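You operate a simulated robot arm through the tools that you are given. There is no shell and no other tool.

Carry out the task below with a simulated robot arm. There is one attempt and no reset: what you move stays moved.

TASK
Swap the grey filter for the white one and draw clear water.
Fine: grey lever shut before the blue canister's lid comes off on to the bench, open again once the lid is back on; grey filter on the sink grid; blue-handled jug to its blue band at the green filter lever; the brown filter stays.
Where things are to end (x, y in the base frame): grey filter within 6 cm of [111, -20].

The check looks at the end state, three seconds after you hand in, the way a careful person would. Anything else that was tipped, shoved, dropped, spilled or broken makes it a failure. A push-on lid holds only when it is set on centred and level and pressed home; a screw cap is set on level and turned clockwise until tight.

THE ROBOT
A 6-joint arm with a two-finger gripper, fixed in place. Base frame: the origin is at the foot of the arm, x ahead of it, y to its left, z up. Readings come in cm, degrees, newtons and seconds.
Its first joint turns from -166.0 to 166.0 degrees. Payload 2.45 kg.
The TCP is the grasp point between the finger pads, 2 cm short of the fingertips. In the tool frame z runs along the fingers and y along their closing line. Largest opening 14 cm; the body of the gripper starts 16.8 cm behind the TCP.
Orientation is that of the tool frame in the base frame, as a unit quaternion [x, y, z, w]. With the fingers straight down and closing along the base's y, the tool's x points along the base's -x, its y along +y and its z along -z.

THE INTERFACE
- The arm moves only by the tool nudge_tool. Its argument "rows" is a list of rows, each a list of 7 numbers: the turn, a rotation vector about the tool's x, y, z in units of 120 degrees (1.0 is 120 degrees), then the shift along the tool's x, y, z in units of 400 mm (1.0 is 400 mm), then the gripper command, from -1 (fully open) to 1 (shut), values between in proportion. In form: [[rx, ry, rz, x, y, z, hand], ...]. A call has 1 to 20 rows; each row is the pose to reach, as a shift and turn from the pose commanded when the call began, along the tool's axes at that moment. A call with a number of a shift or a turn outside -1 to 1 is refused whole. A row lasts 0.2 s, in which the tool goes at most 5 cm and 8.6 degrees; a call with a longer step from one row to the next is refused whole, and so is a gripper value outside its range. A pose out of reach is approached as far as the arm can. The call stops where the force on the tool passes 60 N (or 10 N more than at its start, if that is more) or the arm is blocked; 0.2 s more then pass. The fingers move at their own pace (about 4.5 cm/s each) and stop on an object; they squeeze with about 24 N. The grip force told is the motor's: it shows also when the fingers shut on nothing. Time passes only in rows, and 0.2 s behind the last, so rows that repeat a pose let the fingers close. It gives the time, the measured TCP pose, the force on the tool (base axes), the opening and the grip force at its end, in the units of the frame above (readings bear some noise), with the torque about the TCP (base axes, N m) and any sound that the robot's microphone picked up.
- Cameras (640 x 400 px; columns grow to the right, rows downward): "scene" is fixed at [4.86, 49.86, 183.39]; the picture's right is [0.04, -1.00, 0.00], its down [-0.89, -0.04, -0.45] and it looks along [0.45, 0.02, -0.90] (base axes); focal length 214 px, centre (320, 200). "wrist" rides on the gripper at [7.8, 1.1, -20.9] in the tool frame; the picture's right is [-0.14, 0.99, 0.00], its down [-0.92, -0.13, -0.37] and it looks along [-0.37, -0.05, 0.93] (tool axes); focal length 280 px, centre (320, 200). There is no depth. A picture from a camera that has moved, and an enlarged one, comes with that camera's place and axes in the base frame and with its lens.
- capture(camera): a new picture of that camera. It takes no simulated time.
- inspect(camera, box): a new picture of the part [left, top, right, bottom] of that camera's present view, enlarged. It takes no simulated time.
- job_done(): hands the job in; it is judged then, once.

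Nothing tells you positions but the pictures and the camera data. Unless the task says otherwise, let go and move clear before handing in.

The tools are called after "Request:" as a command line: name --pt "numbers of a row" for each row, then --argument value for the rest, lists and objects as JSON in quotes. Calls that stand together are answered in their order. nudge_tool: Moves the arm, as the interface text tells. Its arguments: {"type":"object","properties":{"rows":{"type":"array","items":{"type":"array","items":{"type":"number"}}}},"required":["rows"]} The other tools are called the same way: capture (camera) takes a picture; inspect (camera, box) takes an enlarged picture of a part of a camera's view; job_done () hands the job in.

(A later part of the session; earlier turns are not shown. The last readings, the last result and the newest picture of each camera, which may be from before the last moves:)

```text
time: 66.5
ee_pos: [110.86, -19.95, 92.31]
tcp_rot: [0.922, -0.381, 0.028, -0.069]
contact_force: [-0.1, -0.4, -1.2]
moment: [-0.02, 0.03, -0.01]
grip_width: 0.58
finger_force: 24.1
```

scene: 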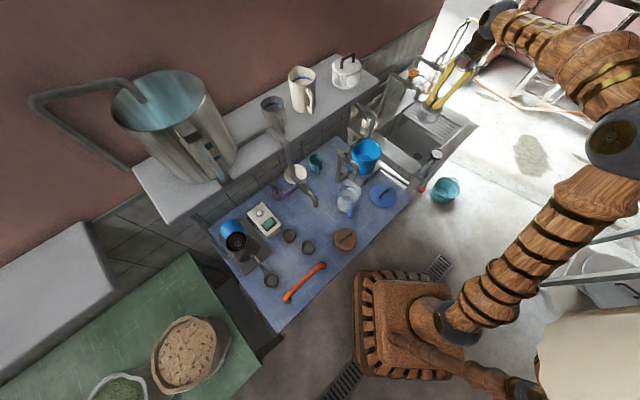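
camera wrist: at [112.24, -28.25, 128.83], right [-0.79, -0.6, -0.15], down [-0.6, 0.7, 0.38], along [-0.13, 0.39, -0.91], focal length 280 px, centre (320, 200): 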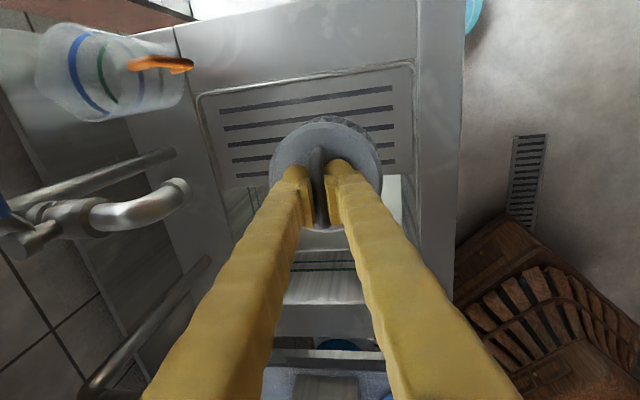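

The filter is still hanging free, so I'll keep lowering in small steps until contact.

Request:
nudge_tool --pt "0 0 0 0 0.0018 0.0124 1" --pt "0 0 0 0 0.0037 0.0247 1" --pt "0 0 0 0 0.0055 0.037 1"

Request:
inspect --camera "scene" --box '[410, 80, 470, 130]'

```text
time: 67.3
ee_pos: [110.91, -19.96, 91.11]
tcp_rot: [0.921, -0.382, 0.031, -0.07]
contact_force: [-2.1, 1.5, 26.9]
moment: [-0.11, 0.09, 0.03]
grip_width: 0.6
finger_force: 23.9
```

```text
8.00 times, centred on (440, 105) of scene
camera zoom: at [4.86, 49.86, 183.39], right [0.04, -1.0, 0.0], down [-0.89, -0.04, -0.45], along [0.45, 0.02, -0.9], focal length 1716 px, centre (-640, 960)
```

zoom: 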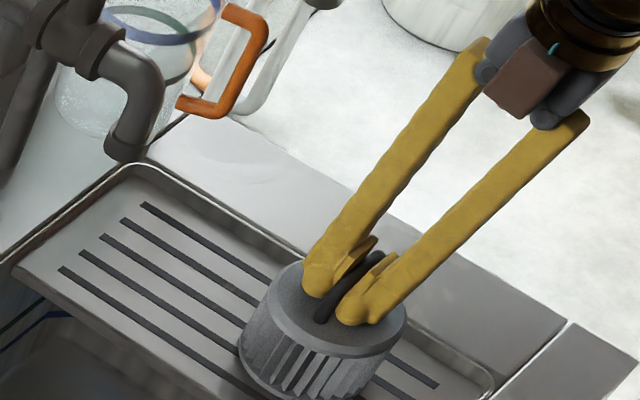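

It's in contact with the grid. I'll release and rise.

Request:
nudge_tool --pt "0 0 0 0 0 -0.005 0.8" --pt "0 0 0 0 0 -0.005 0.54" --pt "0 0 0 0 0 -0.005 0.54" --pt "0 0 0 0 0 -0.005 0.54"

Request:
nudge_tool --pt "0 0 0 0 -0.01 -0.07 0.54" --pt "0 0 0 0 -0.025 -0.17 0.54" --pt "0 0 0 0 -0.042 -0.28 0.54" --pt "0 0 0 0 -0.06 -0.4 0.54" --pt "0 0 0 0 -0.077 -0.52 0.54" --pt "0 0 0 0 -0.095 -0.64 0.54" --pt "0 0 0 0 -0.095 -0.64 0.54"

Request:
inspect --camera "scene" --box '[370, 50, 510, 170]'

Request:
inspect --camera "scene" --box '[330, 110, 410, 170]'

```text
time: 68.3
ee_pos: [110.8, -19.91, 91.24]
tcp_rot: [0.922, -0.38, 0.03, -0.069]
contact_force: [6.8, 8.9, 42.1]
moment: [-0.34, 0.41, 0.0]
grip_width: 2.1
finger_force: 0.0
```

```text
time: 69.9
ee_pos: [110.85, -19.71, 117.25]
tcp_rot: [0.922, -0.381, 0.029, -0.068]
contact_force: [-0.5, -0.2, -0.2]
moment: [0.0, 0.0, 0.04]
grip_width: 3.22
finger_force: 0.1
```

```text
3.33 times, centred on (440, 110) of scene
camera zoom: at [4.86, 49.86, 183.39], right [0.04, -1.0, 0.0], down [-0.89, -0.04, -0.45], along [0.45, 0.02, -0.9], focal length 715 px, centre (-80, 500)
```

zoom: 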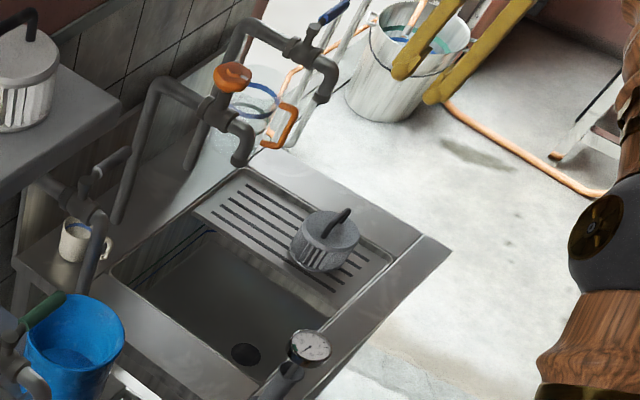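

```text
6.67 times, centred on (370, 140) of scene
camera zoom: at [4.86, 49.86, 183.39], right [0.04, -1.0, 0.0], down [-0.89, -0.04, -0.45], along [0.45, 0.02, -0.9], focal length 1430 px, centre (-13, 600)
```

zoom: 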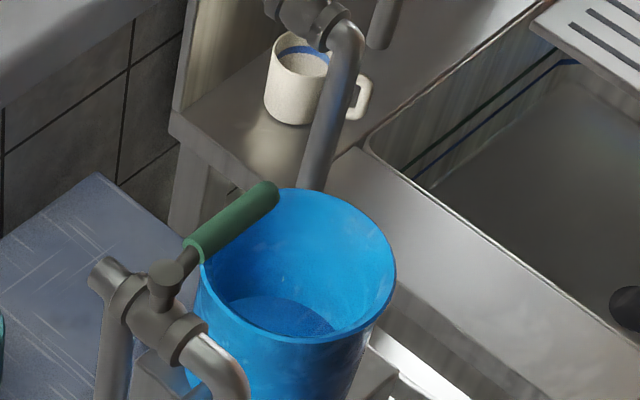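

The grey filter stands upright at about (110.9, -19.9). Now I'll head back and up towards the white filter on the shelf.

Request:
nudge_tool --pt "0 0 0 -0.1 -0.0025 -0.031 0.54" --pt "0 0 0 -0.2 -0.005 -0.0625 0.54" --pt "0 0 0 -0.3 -0.0075 -0.094 0.54" --pt "0 0 0 -0.4 -0.01 -0.125 0.54" --pt "0 0 0 -0.5 -0.0125 -0.156 0.54" --pt "0 0 0 -0.6 -0.015 -0.188 0.54" --pt "0 0 0 -0.7 -0.0175 -0.22 0.54" --pt "0 0 0 -0.795 -0.02 -0.25 0.54" --pt "0 0 0 -0.795 -0.02 -0.25 0.54"

```text
time: 71.9
ee_pos: [87.39, 1.89, 126.77]
tcp_rot: [0.922, -0.38, 0.029, -0.068]
contact_force: [-0.6, -0.2, -0.8]
moment: [0.01, 0.05, -0.01]
grip_width: 3.22
finger_force: 0.0
```

Request:
nudge_tool --pt "0 0 0 -0.0716 -0.0215 -0.0757 0.54" --pt "0 0 0 -0.1432 -0.043 -0.1514 0.54" --pt "0 0 0 -0.2148 -0.0645 -0.2271 0.54" --pt "0 0 0 -0.2864 -0.086 -0.3028 0.54" --pt "0 0 0 -0.358 -0.1075 -0.3785 0.54" --pt "0 0 0 -0.4296 -0.129 -0.4542 0.54" --pt "0 0 0 -0.5012 -0.1505 -0.5299 0.54" --pt "0 0 0 -0.5728 -0.172 -0.6056 0.54" --pt "0 0 0 -0.6444 -0.1935 -0.6813 0.54" --pt "0 0 0 -0.716 -0.215 -0.757 0.54" --pt "0 0 0 -0.716 -0.215 -0.757 0.54"

Request:
capture --camera "wrist"

Request:
capture --camera "scene"

```text
time: 74.3
ee_pos: [70.07, 25.09, 158.26]
tcp_rot: [0.922, -0.381, 0.028, -0.069]
contact_force: [-0.1, -0.3, -0.1]
moment: [0.01, -0.01, -0.02]
grip_width: 3.19
finger_force: 0.0
```

```text
taken
camera wrist: at [72.79, 16.75, 178.88], right [-0.79, -0.6, -0.15], down [-0.6, 0.7, 0.38], along [-0.13, 0.39, -0.91], focal length 280 px, centre (320, 200)
```

wrist: 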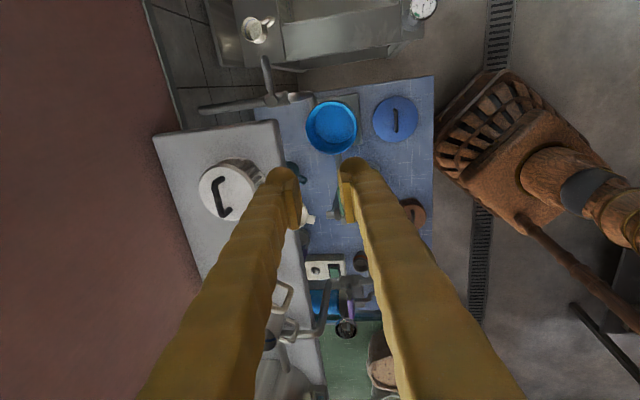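

```text
taken
```

scene: 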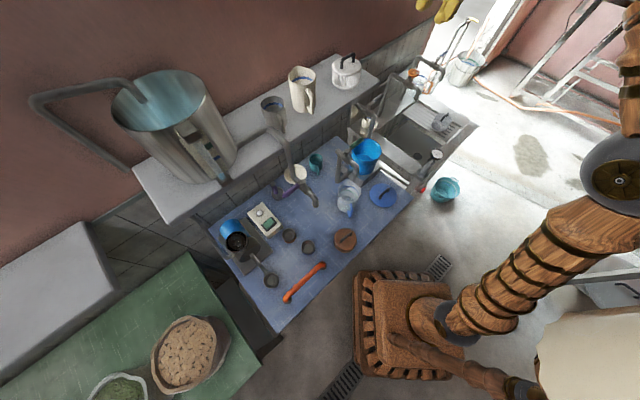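

Request:
inspect --camera "wrist" --box '[150, 120, 310, 260]'

```text
2.86 times, centred on (230, 190) of wrist
camera zoom: at [72.79, 16.75, 178.88], right [-0.79, -0.6, -0.15], down [-0.6, 0.7, 0.38], along [-0.13, 0.39, -0.91], focal length 801 px, centre (577, 229)
```

zoom: 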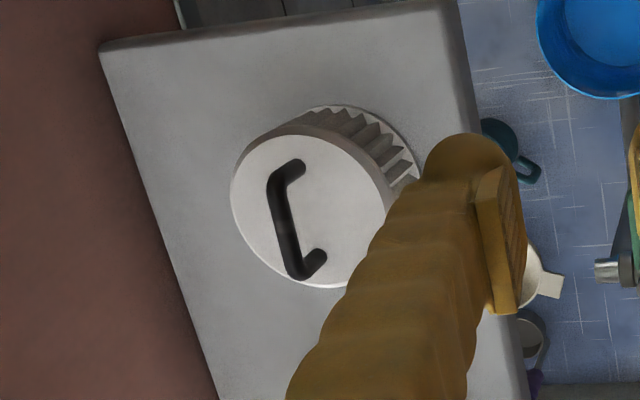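

The white filter's handle is near (79.9, 44.0, 140.5), its bar parallel to the others, with the wall about 14 cm behind. I'll move above it keeping the same tool orientation.

Request:
nudge_tool --pt "0 0 0 -0.0268 -0.0787 0.0465 0.54" --pt "0 0 0 -0.0535 -0.1573 0.093 0.54" --pt "0 0 0 -0.0803 -0.236 0.1395 0.54" --pt "0 0 0 -0.107 -0.3147 0.186 0.54" --pt "0 0 0 -0.1338 -0.3933 0.2325 0.54" --pt "0 0 0 -0.1605 -0.472 0.279 0.54" --pt "0 0 0 -0.1605 -0.472 0.279 0.54"

Request:
capture --camera "wrist"

Request:
inspect --camera "wrist" --box '[230, 100, 410, 260]'

Request:
inspect --camera "scene" --box '[300, 20, 400, 100]'

```text
time: 75.9
ee_pos: [80.01, 43.89, 149.84]
tcp_rot: [0.922, -0.381, 0.029, -0.068]
contact_force: [-0.2, 0.2, -0.1]
moment: [-0.01, 0.0, -0.02]
grip_width: 3.2
finger_force: 0.0
```

```text
taken
camera wrist: at [82.62, 35.49, 170.35], right [-0.79, -0.6, -0.15], down [-0.6, 0.7, 0.38], along [-0.13, 0.39, -0.91], focal length 280 px, centre (320, 200)
```

wrist: 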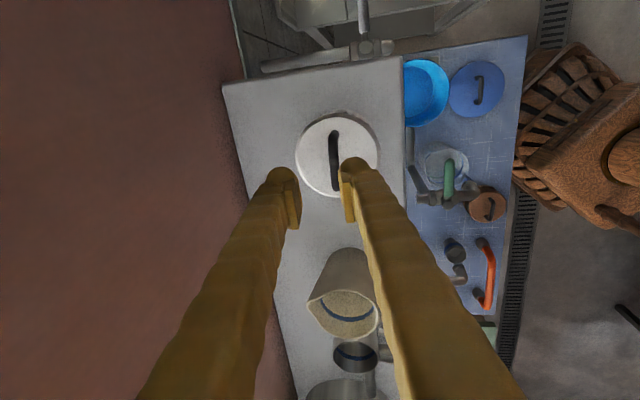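

```text
2.50 times, centred on (320, 180) of wrist
camera zoom: at [82.62, 35.49, 170.35], right [-0.79, -0.6, -0.15], down [-0.6, 0.7, 0.38], along [-0.13, 0.39, -0.91], focal length 701 px, centre (320, 250)
```

zoom: 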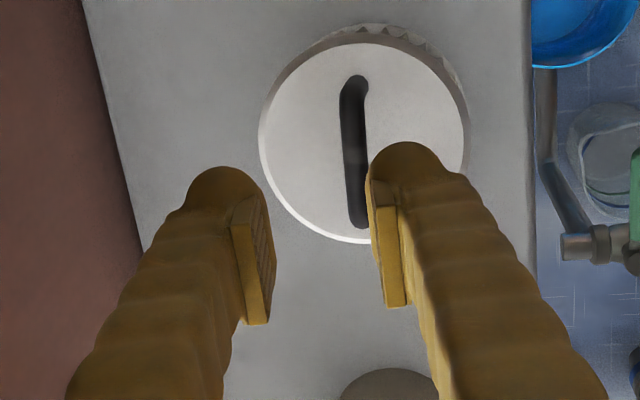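

```text
5.00 times, centred on (350, 60) of scene
camera zoom: at [4.86, 49.86, 183.39], right [0.04, -1.0, 0.0], down [-0.89, -0.04, -0.45], along [0.45, 0.02, -0.9], focal length 1072 px, centre (170, 900)
```

zoom: 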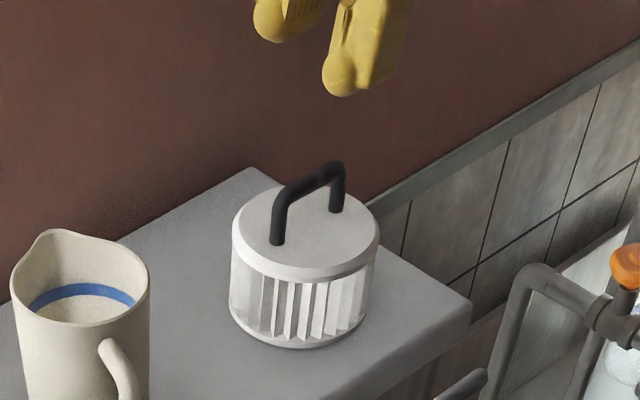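

Aligned within a few millimetres. I'll descend onto the handle.

Request:
nudge_tool --pt "0 0 0 0 0.012 0.08 0.54" --pt "0 0 0 0 0.024 0.16 0.54" --pt "0 0 0 0 0.0355 0.237 0.54" --pt "0 0 0 0 0.0355 0.237 0.54"

Request:
inspect --camera "wrist" --box '[230, 100, 410, 260]'

Request:
inspect --camera "scene" --box '[300, 20, 400, 100]'

```text
time: 76.9
ee_pos: [80.05, 43.91, 140.38]
tcp_rot: [0.922, -0.38, 0.03, -0.07]
contact_force: [-1.0, -0.6, 10.2]
moment: [-0.18, 0.18, -0.02]
grip_width: 3.17
finger_force: 0.0
```

```text
2.50 times, centred on (320, 180) of wrist
camera zoom: at [82.53, 35.51, 160.9], right [-0.79, -0.6, -0.15], down [-0.6, 0.7, 0.38], along [-0.12, 0.39, -0.91], focal length 701 px, centre (320, 250)
```

zoom: 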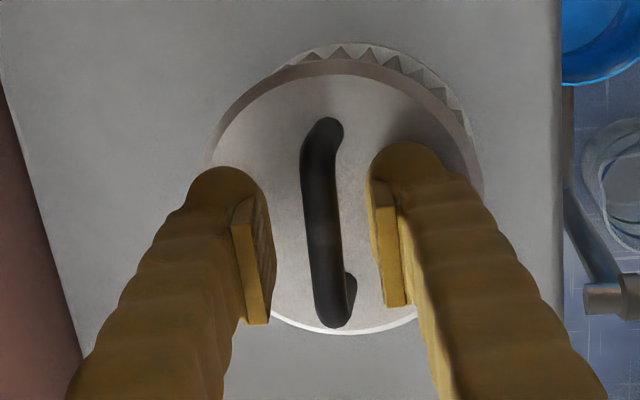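

```text
5.00 times, centred on (350, 60) of scene
camera zoom: at [4.86, 49.86, 183.39], right [0.04, -1.0, 0.0], down [-0.89, -0.04, -0.45], along [0.45, 0.02, -0.9], focal length 1072 px, centre (170, 900)
```

zoom: 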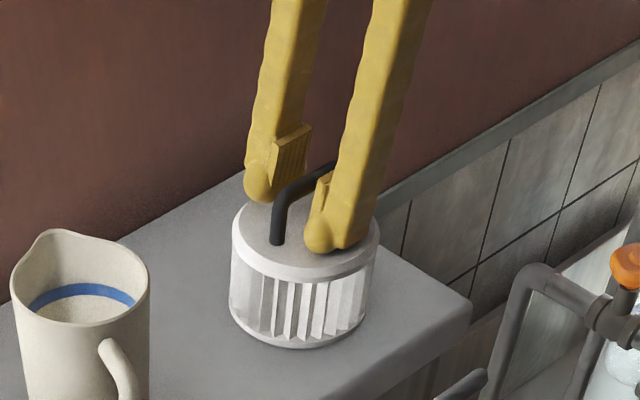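

A fingertip is touching the filter top with about 10 N. I'll rise about 0.5 cm and then close.

Request:
nudge_tool --pt "0 0 0 0 -0.002 -0.013 0.54" --pt "0 0 0 0 -0.002 -0.013 0.8" --pt "0 0 0 0 -0.002 -0.013 1" --pt "0 0 0 0 -0.002 -0.013 1" --pt "0 0 0 0 -0.002 -0.013 1"

Request:
inspect --camera "wrist" --box '[230, 100, 410, 260]'

```text
time: 78.1
ee_pos: [80.06, 43.97, 140.77]
tcp_rot: [0.922, -0.38, 0.029, -0.068]
contact_force: [-0.2, -0.4, 0.4]
moment: [0.01, -0.02, -0.01]
grip_width: 0.59
finger_force: 23.9
```

```text
2.50 times, centred on (320, 180) of wrist
camera zoom: at [82.56, 35.54, 161.36], right [-0.79, -0.6, -0.15], down [-0.6, 0.7, 0.38], along [-0.13, 0.39, -0.91], focal length 701 px, centre (320, 250)
```

zoom: 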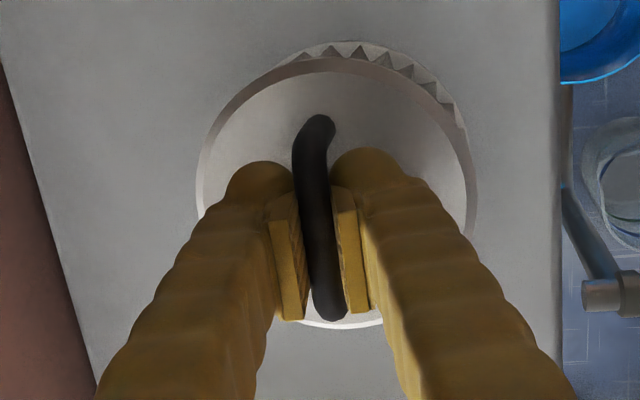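

The grip matches the one on the grey filter. I'll lift it, bring it out in front of the shelf, and lower it to just above canister height.

Request:
nudge_tool --pt "0 0 0 0 -0.009 -0.06 1" --pt "0 0 0 0 -0.022 -0.15 1" --pt "0 0 0 0 -0.037 -0.247 1" --pt "0 0 0 0.018 0.059 -0.261 1" --pt "0 0 0 0.035 0.155 -0.276 1" --pt "0 0 0 0.053 0.251 -0.29 1" --pt "0 0 0 0.071 0.348 -0.304 1" --pt "0 0 0 0.088 0.444 -0.319 1" --pt "0 0 0 0.106 0.54 -0.333 1" --pt "0 0 0 0.106 0.557 -0.22 1" --pt "0 0 0 0.106 0.573 -0.11 1" --pt "0 0 0 0.106 0.59 0.0 1" --pt "0 0 0 0.106 0.606 0.11 1" --pt "0 0 0 0.106 0.622 0.22 1" --pt "0 0 0 0.106 0.637 0.32 1" --pt "0 0 0 0.106 0.65 0.404 1" --pt "0 0 0 0.106 0.65 0.404 1"

Request:
capture --camera "wrist"

Request:
inspect --camera "scene" --box '[320, 80, 440, 180]'

```text
time: 81.7
ee_pos: [66.64, 24.45, 120.9]
tcp_rot: [0.922, -0.38, 0.029, -0.069]
contact_force: [-0.2, -0.7, -0.9]
moment: [0.0, 0.01, -0.01]
grip_width: 0.63
finger_force: 24.3
```

```text
taken
camera wrist: at [69.15, 15.93, 141.52], right [-0.79, -0.6, -0.15], down [-0.6, 0.7, 0.38], along [-0.13, 0.39, -0.91], focal length 280 px, centre (320, 200)
```

wrist: 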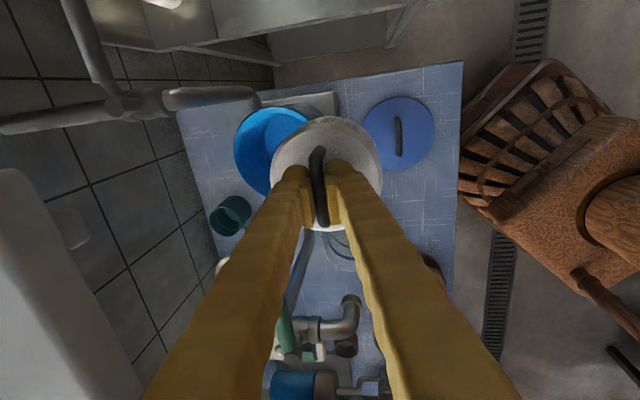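

```text
4.00 times, centred on (380, 130) of scene
camera zoom: at [4.86, 49.86, 183.39], right [0.04, -1.0, 0.0], down [-0.89, -0.04, -0.45], along [0.45, 0.02, -0.9], focal length 858 px, centre (80, 480)
```

zoom: 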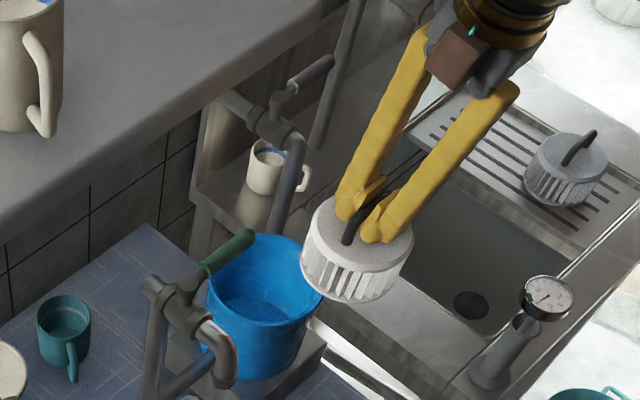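

Request:
nudge_tool --pt "0 0 0 -0.004 -0.055 0.037 1" --pt "0 0 0 -0.008 -0.11 0.074 1" --pt "0 0 0 -0.0124 -0.167 0.111 1" --pt "0 0 0 -0.0124 -0.167 0.111 1"

Request:
capture --camera "wrist"

Request:
inspect --camera "wrist" --box '[220, 90, 420, 250]'

Request:
inspect --camera "scene" --box '[330, 110, 410, 170]'

```text
time: 82.7
ee_pos: [71.34, 29.94, 117.65]
tcp_rot: [0.922, -0.38, 0.029, -0.069]
contact_force: [0.3, 0.4, -2.1]
moment: [-0.01, -0.01, 0.0]
grip_width: 0.58
finger_force: 24.3
```

```text
taken
camera wrist: at [73.81, 21.57, 138.14], right [-0.79, -0.6, -0.15], down [-0.6, 0.7, 0.38], along [-0.13, 0.39, -0.91], focal length 280 px, centre (320, 200)
```

wrist: 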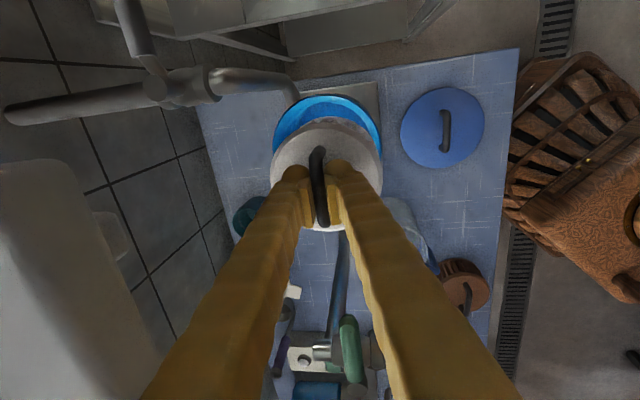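

```text
2.50 times, centred on (320, 170) of wrist
camera zoom: at [73.81, 21.57, 138.14], right [-0.79, -0.6, -0.15], down [-0.6, 0.7, 0.38], along [-0.13, 0.39, -0.91], focal length 701 px, centre (320, 275)
```

zoom: 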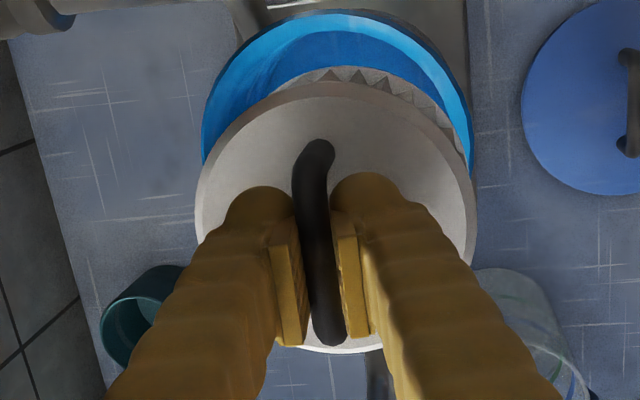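

```text
6.67 times, centred on (370, 140) of scene
camera zoom: at [4.86, 49.86, 183.39], right [0.04, -1.0, 0.0], down [-0.89, -0.04, -0.45], along [0.45, 0.02, -0.9], focal length 1430 px, centre (-13, 600)
```

zoom: 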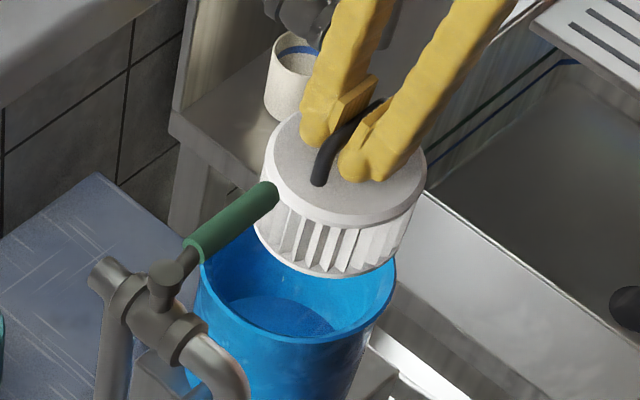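

The white filter is over the canister in the same relative grip. I'll lower it along the reverse of the extraction path.

Request:
nudge_tool --pt "0 0 0 0.001 0.005 0.058 1" --pt "0 0 0 0.002 0.01 0.116 1" --pt "0 0 0 0.001 0.0122 0.158 1" --pt "0 0 0 0.001 0.0144 0.2013 1" --pt "0 0 0 0.001 0.0144 0.2013 1"

Request:
inspect --camera "wrist" --box '[230, 100, 410, 260]'

Request:
inspect --camera "scene" --box '[330, 110, 410, 170]'

```text
time: 83.9
ee_pos: [71.94, 30.56, 109.54]
tcp_rot: [0.922, -0.381, 0.029, -0.068]
contact_force: [0.0, -1.0, -1.1]
moment: [-0.03, -0.03, 0.0]
grip_width: 0.59
finger_force: 24.4
```

```text
2.50 times, centred on (320, 180) of wrist
camera zoom: at [74.36, 22.03, 130.08], right [-0.79, -0.6, -0.15], down [-0.6, 0.7, 0.38], along [-0.13, 0.39, -0.91], focal length 701 px, centre (320, 250)
```

zoom: 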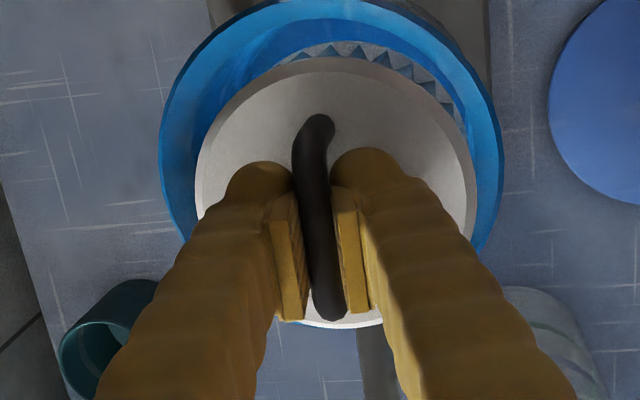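

```text
6.67 times, centred on (370, 140) of scene
camera zoom: at [4.86, 49.86, 183.39], right [0.04, -1.0, 0.0], down [-0.89, -0.04, -0.45], along [0.45, 0.02, -0.9], focal length 1430 px, centre (-13, 600)
```

zoom: 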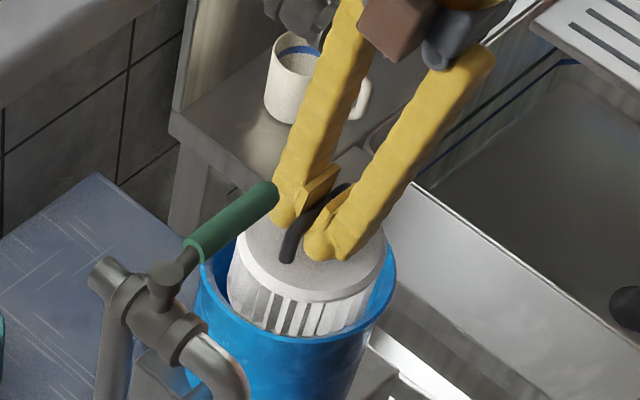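

It has entered the canister with no contact. I'll continue down.

Request:
nudge_tool --pt "0 0 0 0 0.006 0.05 1" --pt "0 0 0 0.001 0.012 0.1 1" --pt "0 0 0 0.001 0.018 0.15 1" --pt "0 0 0 0.001 0.024 0.195 1" --pt "0 0 0 0.001 0.024 0.195 1"

Request:
inspect --camera "wrist" --box '[230, 100, 410, 260]'

```text
time: 85.1
ee_pos: [71.85, 30.49, 101.73]
tcp_rot: [0.922, -0.38, 0.029, -0.069]
contact_force: [0.3, -0.5, -1.7]
moment: [0.02, 0.01, 0.03]
grip_width: 0.61
finger_force: 24.6
```

```text
2.50 times, centred on (320, 180) of wrist
camera zoom: at [74.47, 22.04, 122.22], right [-0.79, -0.6, -0.15], down [-0.6, 0.7, 0.38], along [-0.13, 0.39, -0.91], focal length 701 px, centre (320, 250)
```

zoom: 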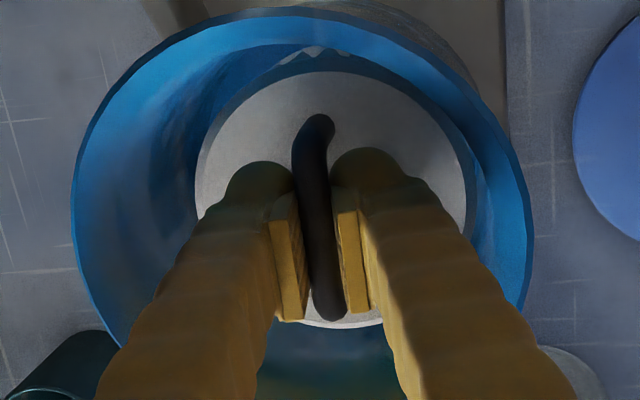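

Request:
nudge_tool --pt "0 0 0 0 -0.007 0.012 1" --pt "0 0 0 0 -0.006 0.022 1" --pt "0 0 0 0 -0.0055 0.03 1" --pt "0 0 0 0 -0.0055 0.03 1"

```text
time: 86.1
ee_pos: [72.24, 30.85, 100.44]
tcp_rot: [0.922, -0.38, 0.03, -0.069]
contact_force: [1.2, -0.2, 19.1]
moment: [0.01, -0.04, 0.02]
grip_width: 0.58
finger_force: 23.8
```

Seated at the same height as the old filter, with 19 N of contact. I'll release and rise.

Request:
nudge_tool --pt "0 0 0 0 0 -0.006 0.9" --pt "0 0 0 0 -0.001 -0.01 0.7" --pt "0 0 0 0 -0.001 -0.012 0.54" --pt "0 0 0 0 -0.001 -0.012 0.54" --pt "0 0 0 0 -0.001 -0.012 0.54"

Request:
capture --camera "wrist"

```text
time: 87.3
ee_pos: [72.33, 30.74, 100.9]
tcp_rot: [0.922, -0.38, 0.029, -0.068]
contact_force: [-0.2, -0.5, -0.3]
moment: [0.0, 0.0, 0.01]
grip_width: 3.19
finger_force: 0.0
```

```text
taken
camera wrist: at [74.87, 22.35, 121.48], right [-0.79, -0.6, -0.15], down [-0.6, 0.7, 0.38], along [-0.13, 0.39, -0.91], focal length 280 px, centre (320, 200)
```

wrist: 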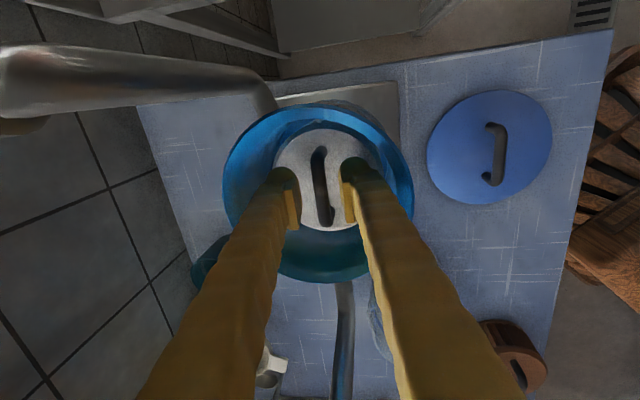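

The white filter is seated, so I'll withdraw upward and away from the shelf.

Request:
nudge_tool --pt "0 0 0 0 -0.0133 -0.089 0.54" --pt "0 0 0 0 -0.02 -0.1765 0.54" --pt "0 0 0 0 -0.0206 -0.2775 0.54" --pt "0 0 0 0 -0.0214 -0.378 0.54" --pt "0 0 0 0 0.04 -0.43 0.54" --pt "0 0 0 0 0.1 -0.473 0.54" --pt "0 0 0 0 0.215 -0.54 0.54" --pt "0.054 0 0 0 0.215 -0.54 0.54" --pt "0.054 0 0 0 0.215 -0.54 0.54"

Request:
capture --camera "wrist"

Request:
inspect --camera "scene" --box '[330, 110, 430, 210]'

```text
refused: row 7 steps farther than a row can; nothing moved
```

```text
taken
camera wrist: at [74.87, 22.35, 121.48], right [-0.79, -0.6, -0.15], down [-0.6, 0.7, 0.38], along [-0.13, 0.39, -0.91], focal length 280 px, centre (320, 200)
```

wrist: 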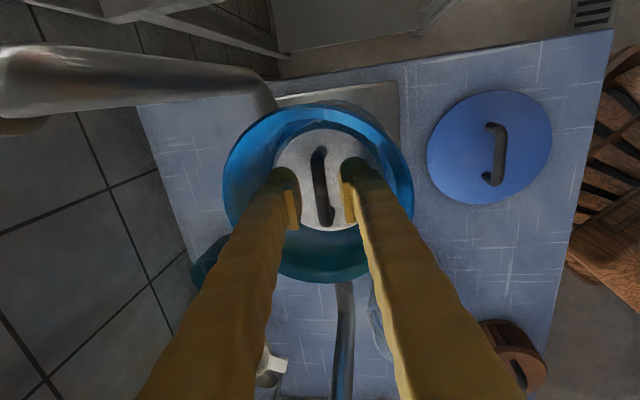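

```text
4.00 times, centred on (380, 160) of scene
camera zoom: at [4.86, 49.86, 183.39], right [0.04, -1.0, 0.0], down [-0.89, -0.04, -0.45], along [0.45, 0.02, -0.9], focal length 858 px, centre (80, 360)
```

zoom: 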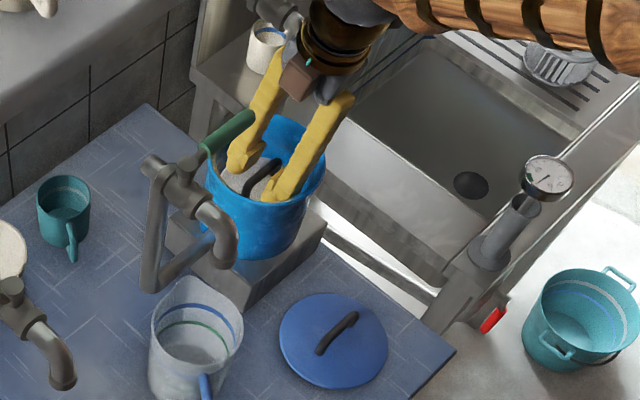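

One step was too long, so I'm resending the withdrawal with a smaller one.

Request:
nudge_tool --pt "0 0 0 0 -0.0133 -0.089 0.54" --pt "0 0 0 0 -0.02 -0.1765 0.54" --pt "0 0 0 0 -0.0206 -0.2775 0.54" --pt "0 0 0 0 -0.0214 -0.378 0.54" --pt "0 0 0 0 0.04 -0.43 0.54" --pt "0 0 0 0 0.1 -0.473 0.54" --pt "0 0 0 0 0.16 -0.51 0.54" --pt "0 0 0 0 0.215 -0.54 0.54" --pt "0.054 0 0 0 0.215 -0.54 0.54" --pt "0.054 0 0 0 0.215 -0.54 0.54"

Request:
capture --camera "wrist"

Request:
inspect --camera "scene" --box '[330, 110, 430, 210]'

```text
time: 89.5
ee_pos: [63.95, 22.66, 120.94]
tcp_rot: [0.917, -0.378, 0.049, -0.121]
contact_force: [0.1, -0.1, 0.9]
moment: [-0.02, 0.0, -0.01]
grip_width: 3.21
finger_force: 0.1
```

```text
taken
camera wrist: at [64.87, 12.48, 140.85], right [-0.77, -0.58, -0.26], down [-0.63, 0.67, 0.39], along [-0.05, 0.46, -0.88], focal length 280 px, centre (320, 200)
```

wrist: 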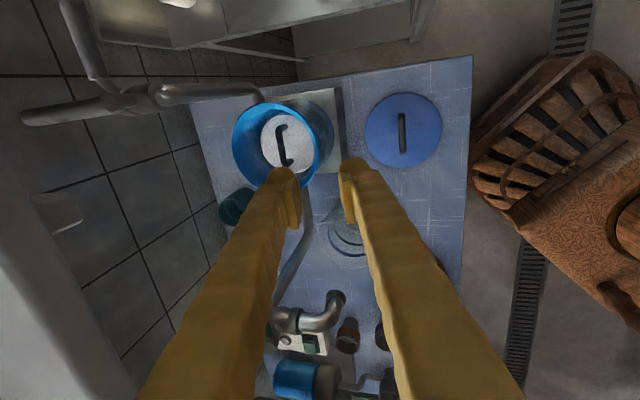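

```text
4.00 times, centred on (380, 160) of scene
camera zoom: at [4.86, 49.86, 183.39], right [0.04, -1.0, 0.0], down [-0.89, -0.04, -0.45], along [0.45, 0.02, -0.9], focal length 858 px, centre (80, 360)
```

zoom: 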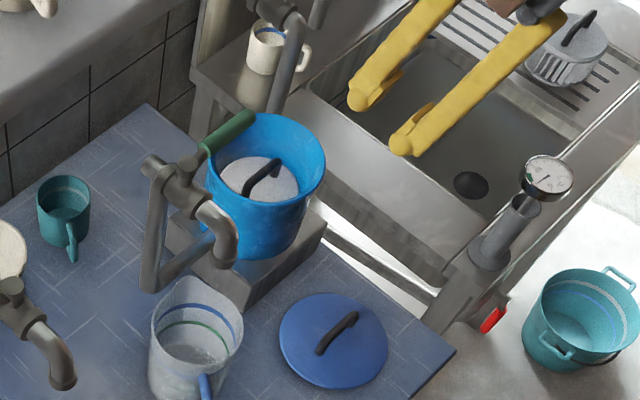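

The white filter is centred in the canister. Now I'll fetch the lid, going above its handle.

Request:
nudge_tool --pt "0 0 0 -0.007 0.052 0.085 0.54" --pt "0 0 0 -0.0135 0.104 0.17 0.54" --pt "0 0 0 -0.02 0.156 0.255 0.54" --pt "0 0 0 -0.027 0.208 0.34 0.54" --pt "0 0 0 -0.034 0.26 0.425 0.54" --pt "0 0 0 -0.0405 0.3126 0.51 0.54" --pt "0 0 0 -0.0405 0.3126 0.51 0.54"

Request:
capture --camera "wrist"

Request:
inspect --camera "wrist" --box '[220, 100, 420, 260]'

Request:
inspect --camera "scene" --box '[345, 150, 425, 230]'

```text
time: 91.1
ee_pos: [58.22, 18.64, 98.08]
tcp_rot: [0.916, -0.379, 0.051, -0.12]
contact_force: [0.0, 0.3, 0.3]
moment: [0.01, 0.01, 0.02]
grip_width: 3.21
finger_force: 0.1
```

```text
taken
camera wrist: at [59.08, 8.55, 118.03], right [-0.77, -0.58, -0.26], down [-0.63, 0.67, 0.39], along [-0.05, 0.46, -0.89], focal length 280 px, centre (320, 200)
```

wrist: 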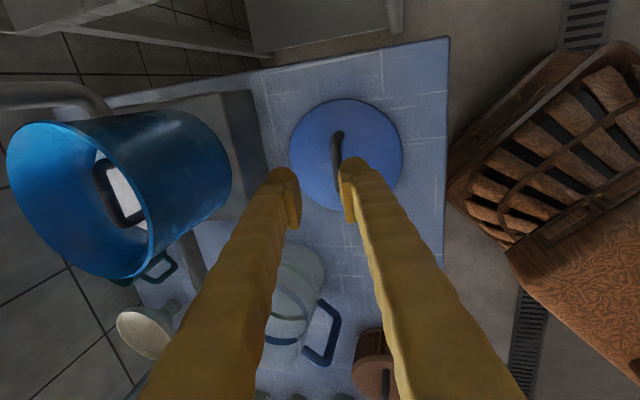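

```text
2.50 times, centred on (320, 180) of wrist
camera zoom: at [59.08, 8.55, 118.03], right [-0.77, -0.58, -0.26], down [-0.63, 0.67, 0.39], along [-0.05, 0.46, -0.89], focal length 701 px, centre (320, 250)
```

zoom: 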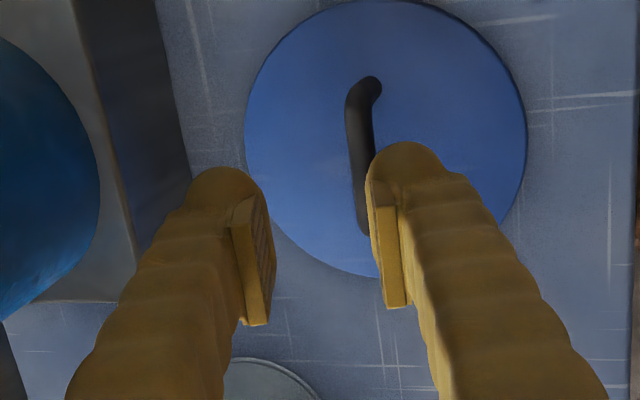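

```text
5.00 times, centred on (385, 190) of scene
camera zoom: at [4.86, 49.86, 183.39], right [0.04, -1.0, 0.0], down [-0.89, -0.04, -0.45], along [0.45, 0.02, -0.9], focal length 1072 px, centre (-5, 250)
```

zoom: 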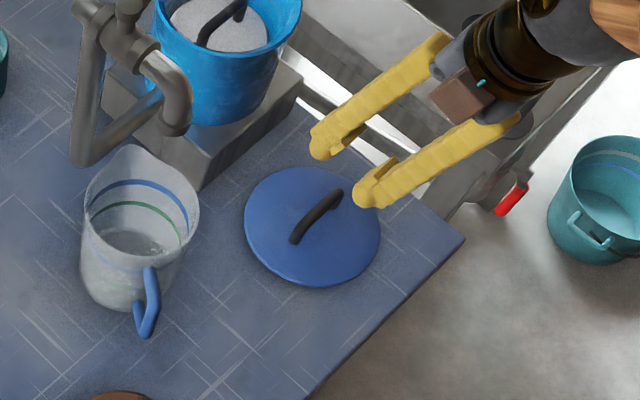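

Request:
nudge_tool --pt "0 0 0 -0.0085 0.005 0.05 0.54" --pt "0 0 0 -0.0085 0.018 0.1 0.54" --pt "0 0 0 -0.0085 0.03 0.15 0.54" --pt "0 0 0 -0.0085 0.03 0.15 0.54"

Request:
inspect --camera "wrist" --box '[220, 100, 420, 260]'

Request:
inspect --camera "scene" --box '[345, 150, 425, 230]'

```text
time: 92.1
ee_pos: [58.22, 19.25, 91.98]
tcp_rot: [0.917, -0.377, 0.051, -0.121]
contact_force: [0.3, -0.6, -0.1]
moment: [0.01, 0.01, 0.03]
grip_width: 3.21
finger_force: 0.0
```

```text
2.50 times, centred on (320, 180) of wrist
camera zoom: at [59.18, 9.12, 111.97], right [-0.77, -0.58, -0.26], down [-0.63, 0.67, 0.39], along [-0.05, 0.46, -0.89], focal length 701 px, centre (320, 250)
```

zoom: 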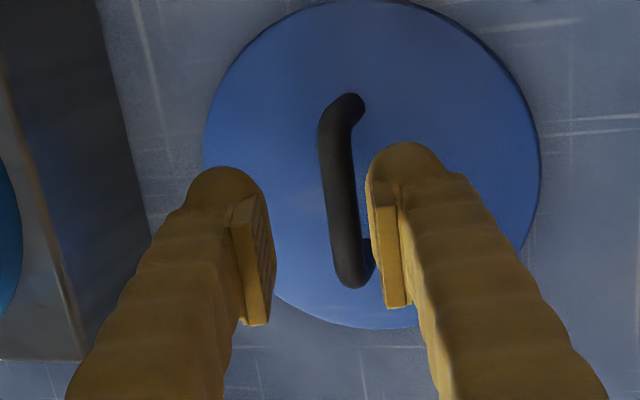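

```text
5.00 times, centred on (385, 190) of scene
camera zoom: at [4.86, 49.86, 183.39], right [0.04, -1.0, 0.0], down [-0.89, -0.04, -0.45], along [0.45, 0.02, -0.9], focal length 1072 px, centre (-5, 250)
```

zoom: 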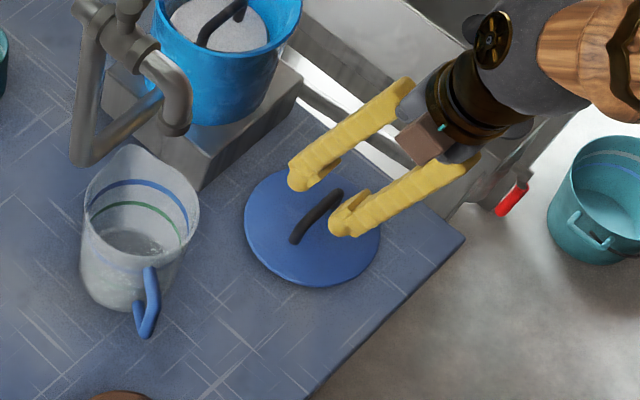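

Request:
nudge_tool --pt "0 0 0 0 0.008 0.03 0.54" --pt "0 0 0 0 0.0155 0.058 0.54" --pt "0 0 0 0 0.0155 0.058 0.54"

Request:
inspect --camera "wrist" --box '[230, 100, 410, 260]'

```text
time: 92.9
ee_pos: [58.12, 19.16, 89.69]
tcp_rot: [0.917, -0.378, 0.049, -0.121]
contact_force: [-0.1, 0.0, -0.2]
moment: [0.0, -0.01, 0.02]
grip_width: 3.24
finger_force: 0.0
```

```text
2.50 times, centred on (320, 180) of wrist
camera zoom: at [59.07, 9.19, 109.51], right [-0.77, -0.58, -0.26], down [-0.63, 0.67, 0.39], along [-0.05, 0.46, -0.89], focal length 701 px, centre (320, 250)
```

zoom: 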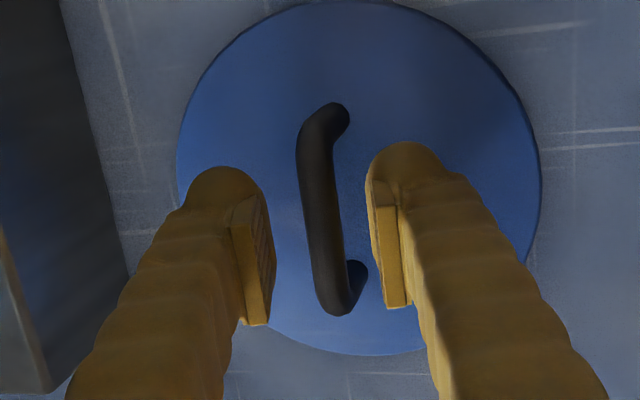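

Request:
nudge_tool --pt "0 0 0 0 0 0 0.8" --pt "0 0 0 0 0 0 1" --pt "0 0 0 0 0 0 1" --pt "0 0 0 0 0 0 1"

Request:
inspect --camera "wrist" --box '[230, 100, 410, 260]'

```text
time: 93.9
ee_pos: [58.17, 19.21, 89.64]
tcp_rot: [0.917, -0.377, 0.05, -0.121]
contact_force: [-0.5, 0.9, -0.2]
moment: [0.01, 0.01, -0.08]
grip_width: 0.88
finger_force: 23.9
```

```text
2.50 times, centred on (320, 180) of wrist
camera zoom: at [59.07, 9.19, 109.53], right [-0.77, -0.58, -0.26], down [-0.63, 0.67, 0.39], along [-0.05, 0.46, -0.89], focal length 701 px, centre (320, 250)
```

zoom: 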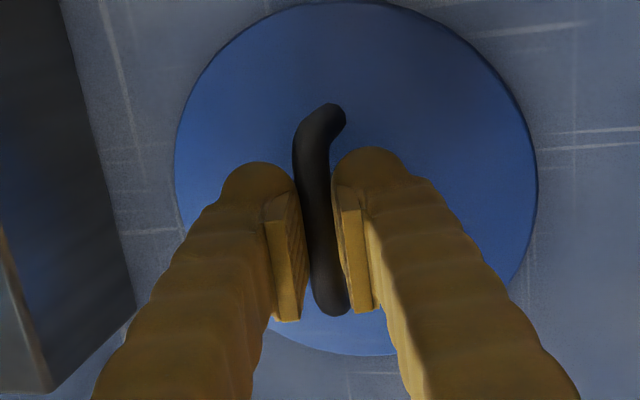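

Gripped. I'll lift the lid and check that it hangs level.

Request:
nudge_tool --pt "0 0 0 0 -0.013 -0.048 1" --pt "0 0 0 0 -0.026 -0.097 1" --pt "0 0 0 0 -0.052 -0.193 1" --pt "0 0 0 0 -0.08 -0.29 1" --pt "0 0 0 0 -0.08 -0.29 1"

Request:
inspect --camera "wrist" --box '[230, 100, 410, 260]'

Request:
inspect --camera "scene" --box '[345, 130, 425, 210]'

```text
time: 95.1
ee_pos: [58.11, 19.2, 101.64]
tcp_rot: [0.916, -0.378, 0.05, -0.121]
contact_force: [-0.1, -0.9, 0.3]
moment: [0.0, -0.03, 0.01]
grip_width: 0.85
finger_force: 23.7
```

```text
2.50 times, centred on (320, 180) of wrist
camera zoom: at [59.13, 9.15, 121.6], right [-0.77, -0.58, -0.26], down [-0.63, 0.67, 0.39], along [-0.05, 0.46, -0.89], focal length 701 px, centre (320, 250)
```

zoom: 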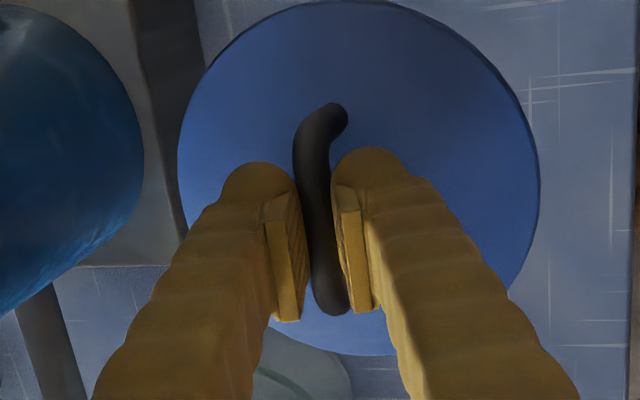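

```text
5.00 times, centred on (385, 170) of scene
camera zoom: at [4.86, 49.86, 183.39], right [0.04, -1.0, 0.0], down [-0.89, -0.04, -0.45], along [0.45, 0.02, -0.9], focal length 1072 px, centre (-5, 350)
```

zoom: 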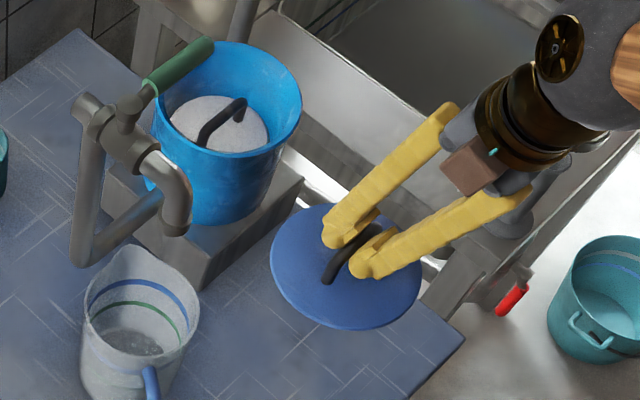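

The lid is level with no slip. I'll carry it over the canister, to about (72.4, 30.7, 113.5).

Request:
nudge_tool --pt "0 0 0 0 -0.026 -0.096 1" --pt "0 0 0 0 -0.052 -0.192 1" --pt "0 0 0 0 -0.077 -0.2874 1" --pt "0 0 0 0.01 -0.165 -0.264 1" --pt "0 0 0 0.02 -0.253 -0.24 1" --pt "0 0 0 0.03 -0.342 -0.2166 1" --pt "0 0 0 0.04 -0.43 -0.193 1" --pt "0 0 0 0.0497 -0.518 -0.169 1" --pt "0 0 0 0.0497 -0.518 -0.169 1"

Request:
capture --camera "wrist"

Request:
inspect --camera "scene" --box '[330, 110, 410, 170]'

```text
time: 97.1
ee_pos: [72.41, 30.69, 113.6]
tcp_rot: [0.917, -0.378, 0.051, -0.12]
contact_force: [-0.3, 0.0, -0.7]
moment: [0.01, -0.02, 0.01]
grip_width: 1.02
finger_force: 24.2
```

```text
taken
camera wrist: at [73.44, 20.67, 133.55], right [-0.77, -0.58, -0.26], down [-0.63, 0.67, 0.39], along [-0.05, 0.46, -0.89], focal length 280 px, centre (320, 200)
```

wrist: 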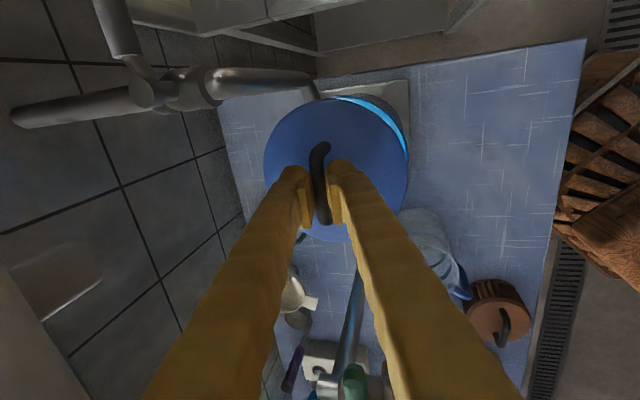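

```text
6.67 times, centred on (370, 140) of scene
camera zoom: at [4.86, 49.86, 183.39], right [0.04, -1.0, 0.0], down [-0.89, -0.04, -0.45], along [0.45, 0.02, -0.9], focal length 1430 px, centre (-13, 600)
```

zoom: 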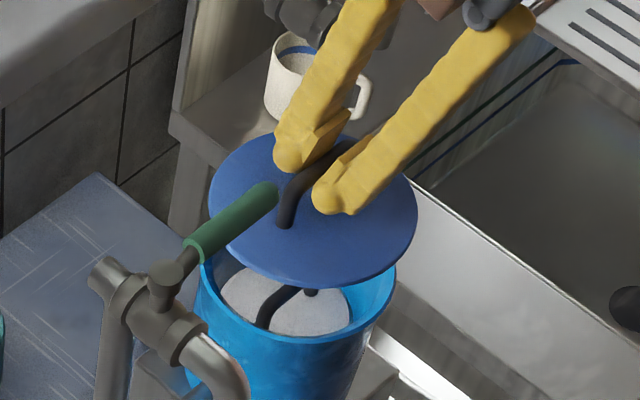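

Request:
inspect --camera "wrist" --box '[230, 100, 410, 260]'

Request:
inspect --camera "scene" --box '[345, 115, 395, 155]'

```text
2.50 times, centred on (320, 180) of wrist
camera zoom: at [73.44, 20.67, 133.55], right [-0.77, -0.58, -0.26], down [-0.63, 0.67, 0.39], along [-0.05, 0.46, -0.89], focal length 701 px, centre (320, 250)
```

zoom: 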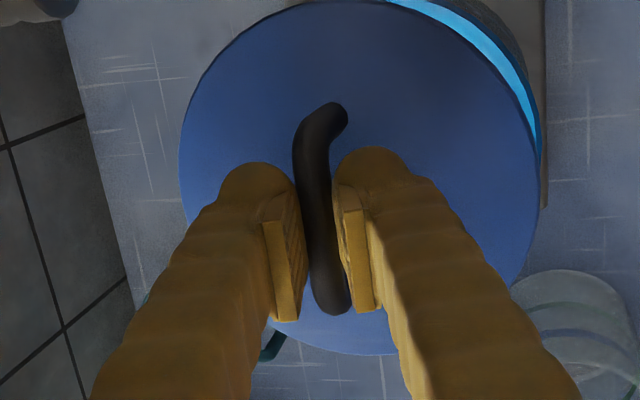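

```text
10.00 times, centred on (370, 135) of scene
camera zoom: at [4.86, 49.86, 183.39], right [0.04, -1.0, 0.0], down [-0.89, -0.04, -0.45], along [0.45, 0.02, -0.9], focal length 2145 px, centre (-180, 850)
```

zoom: 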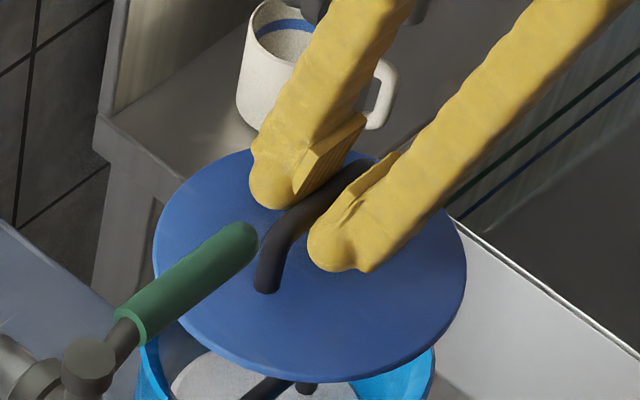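

Request:
nudge_tool --pt "0 0 0 0 0.008 0.03 1" --pt "0 0 0 0 0.016 0.06 1" --pt "0 0 0 0 0.0207 0.077 1" --pt "0 0 0 0 0.0207 0.077 1"

Request:
inspect --camera "wrist" --box '[230, 80, 410, 240]'

Request:
inspect --camera "scene" --box '[340, 120, 400, 170]'

```text
time: 98.1
ee_pos: [72.52, 30.89, 110.38]
tcp_rot: [0.916, -0.378, 0.051, -0.121]
contact_force: [1.3, 0.7, 0.2]
moment: [-0.02, 0.03, -0.01]
grip_width: 1.01
finger_force: 23.7
```

```text
2.50 times, centred on (320, 160) of wrist
camera zoom: at [73.39, 20.79, 130.35], right [-0.77, -0.58, -0.26], down [-0.63, 0.67, 0.39], along [-0.05, 0.46, -0.89], focal length 701 px, centre (320, 300)
```

zoom: 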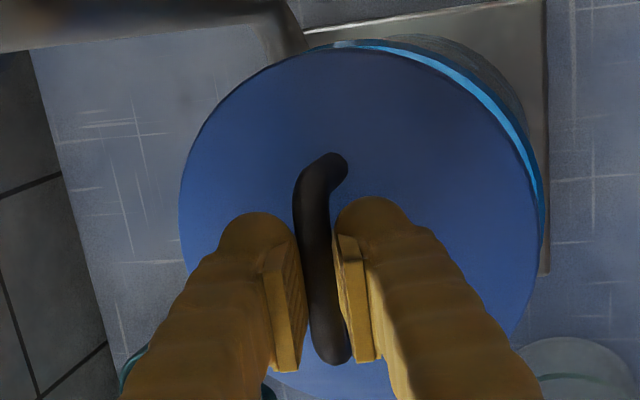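

```text
8.00 times, centred on (370, 145) of scene
camera zoom: at [4.86, 49.86, 183.39], right [0.04, -1.0, 0.0], down [-0.89, -0.04, -0.45], along [0.45, 0.02, -0.9], focal length 1716 px, centre (-80, 640)
```

zoom: 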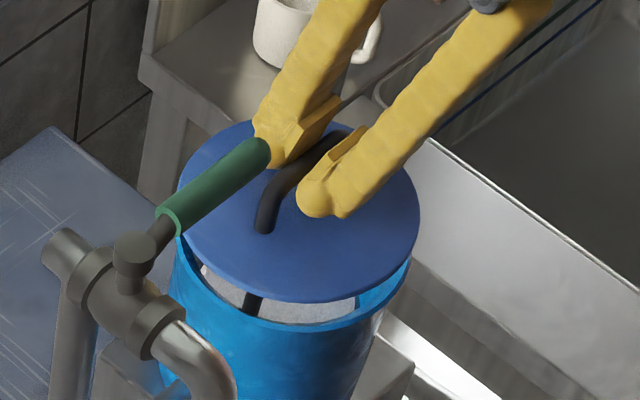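

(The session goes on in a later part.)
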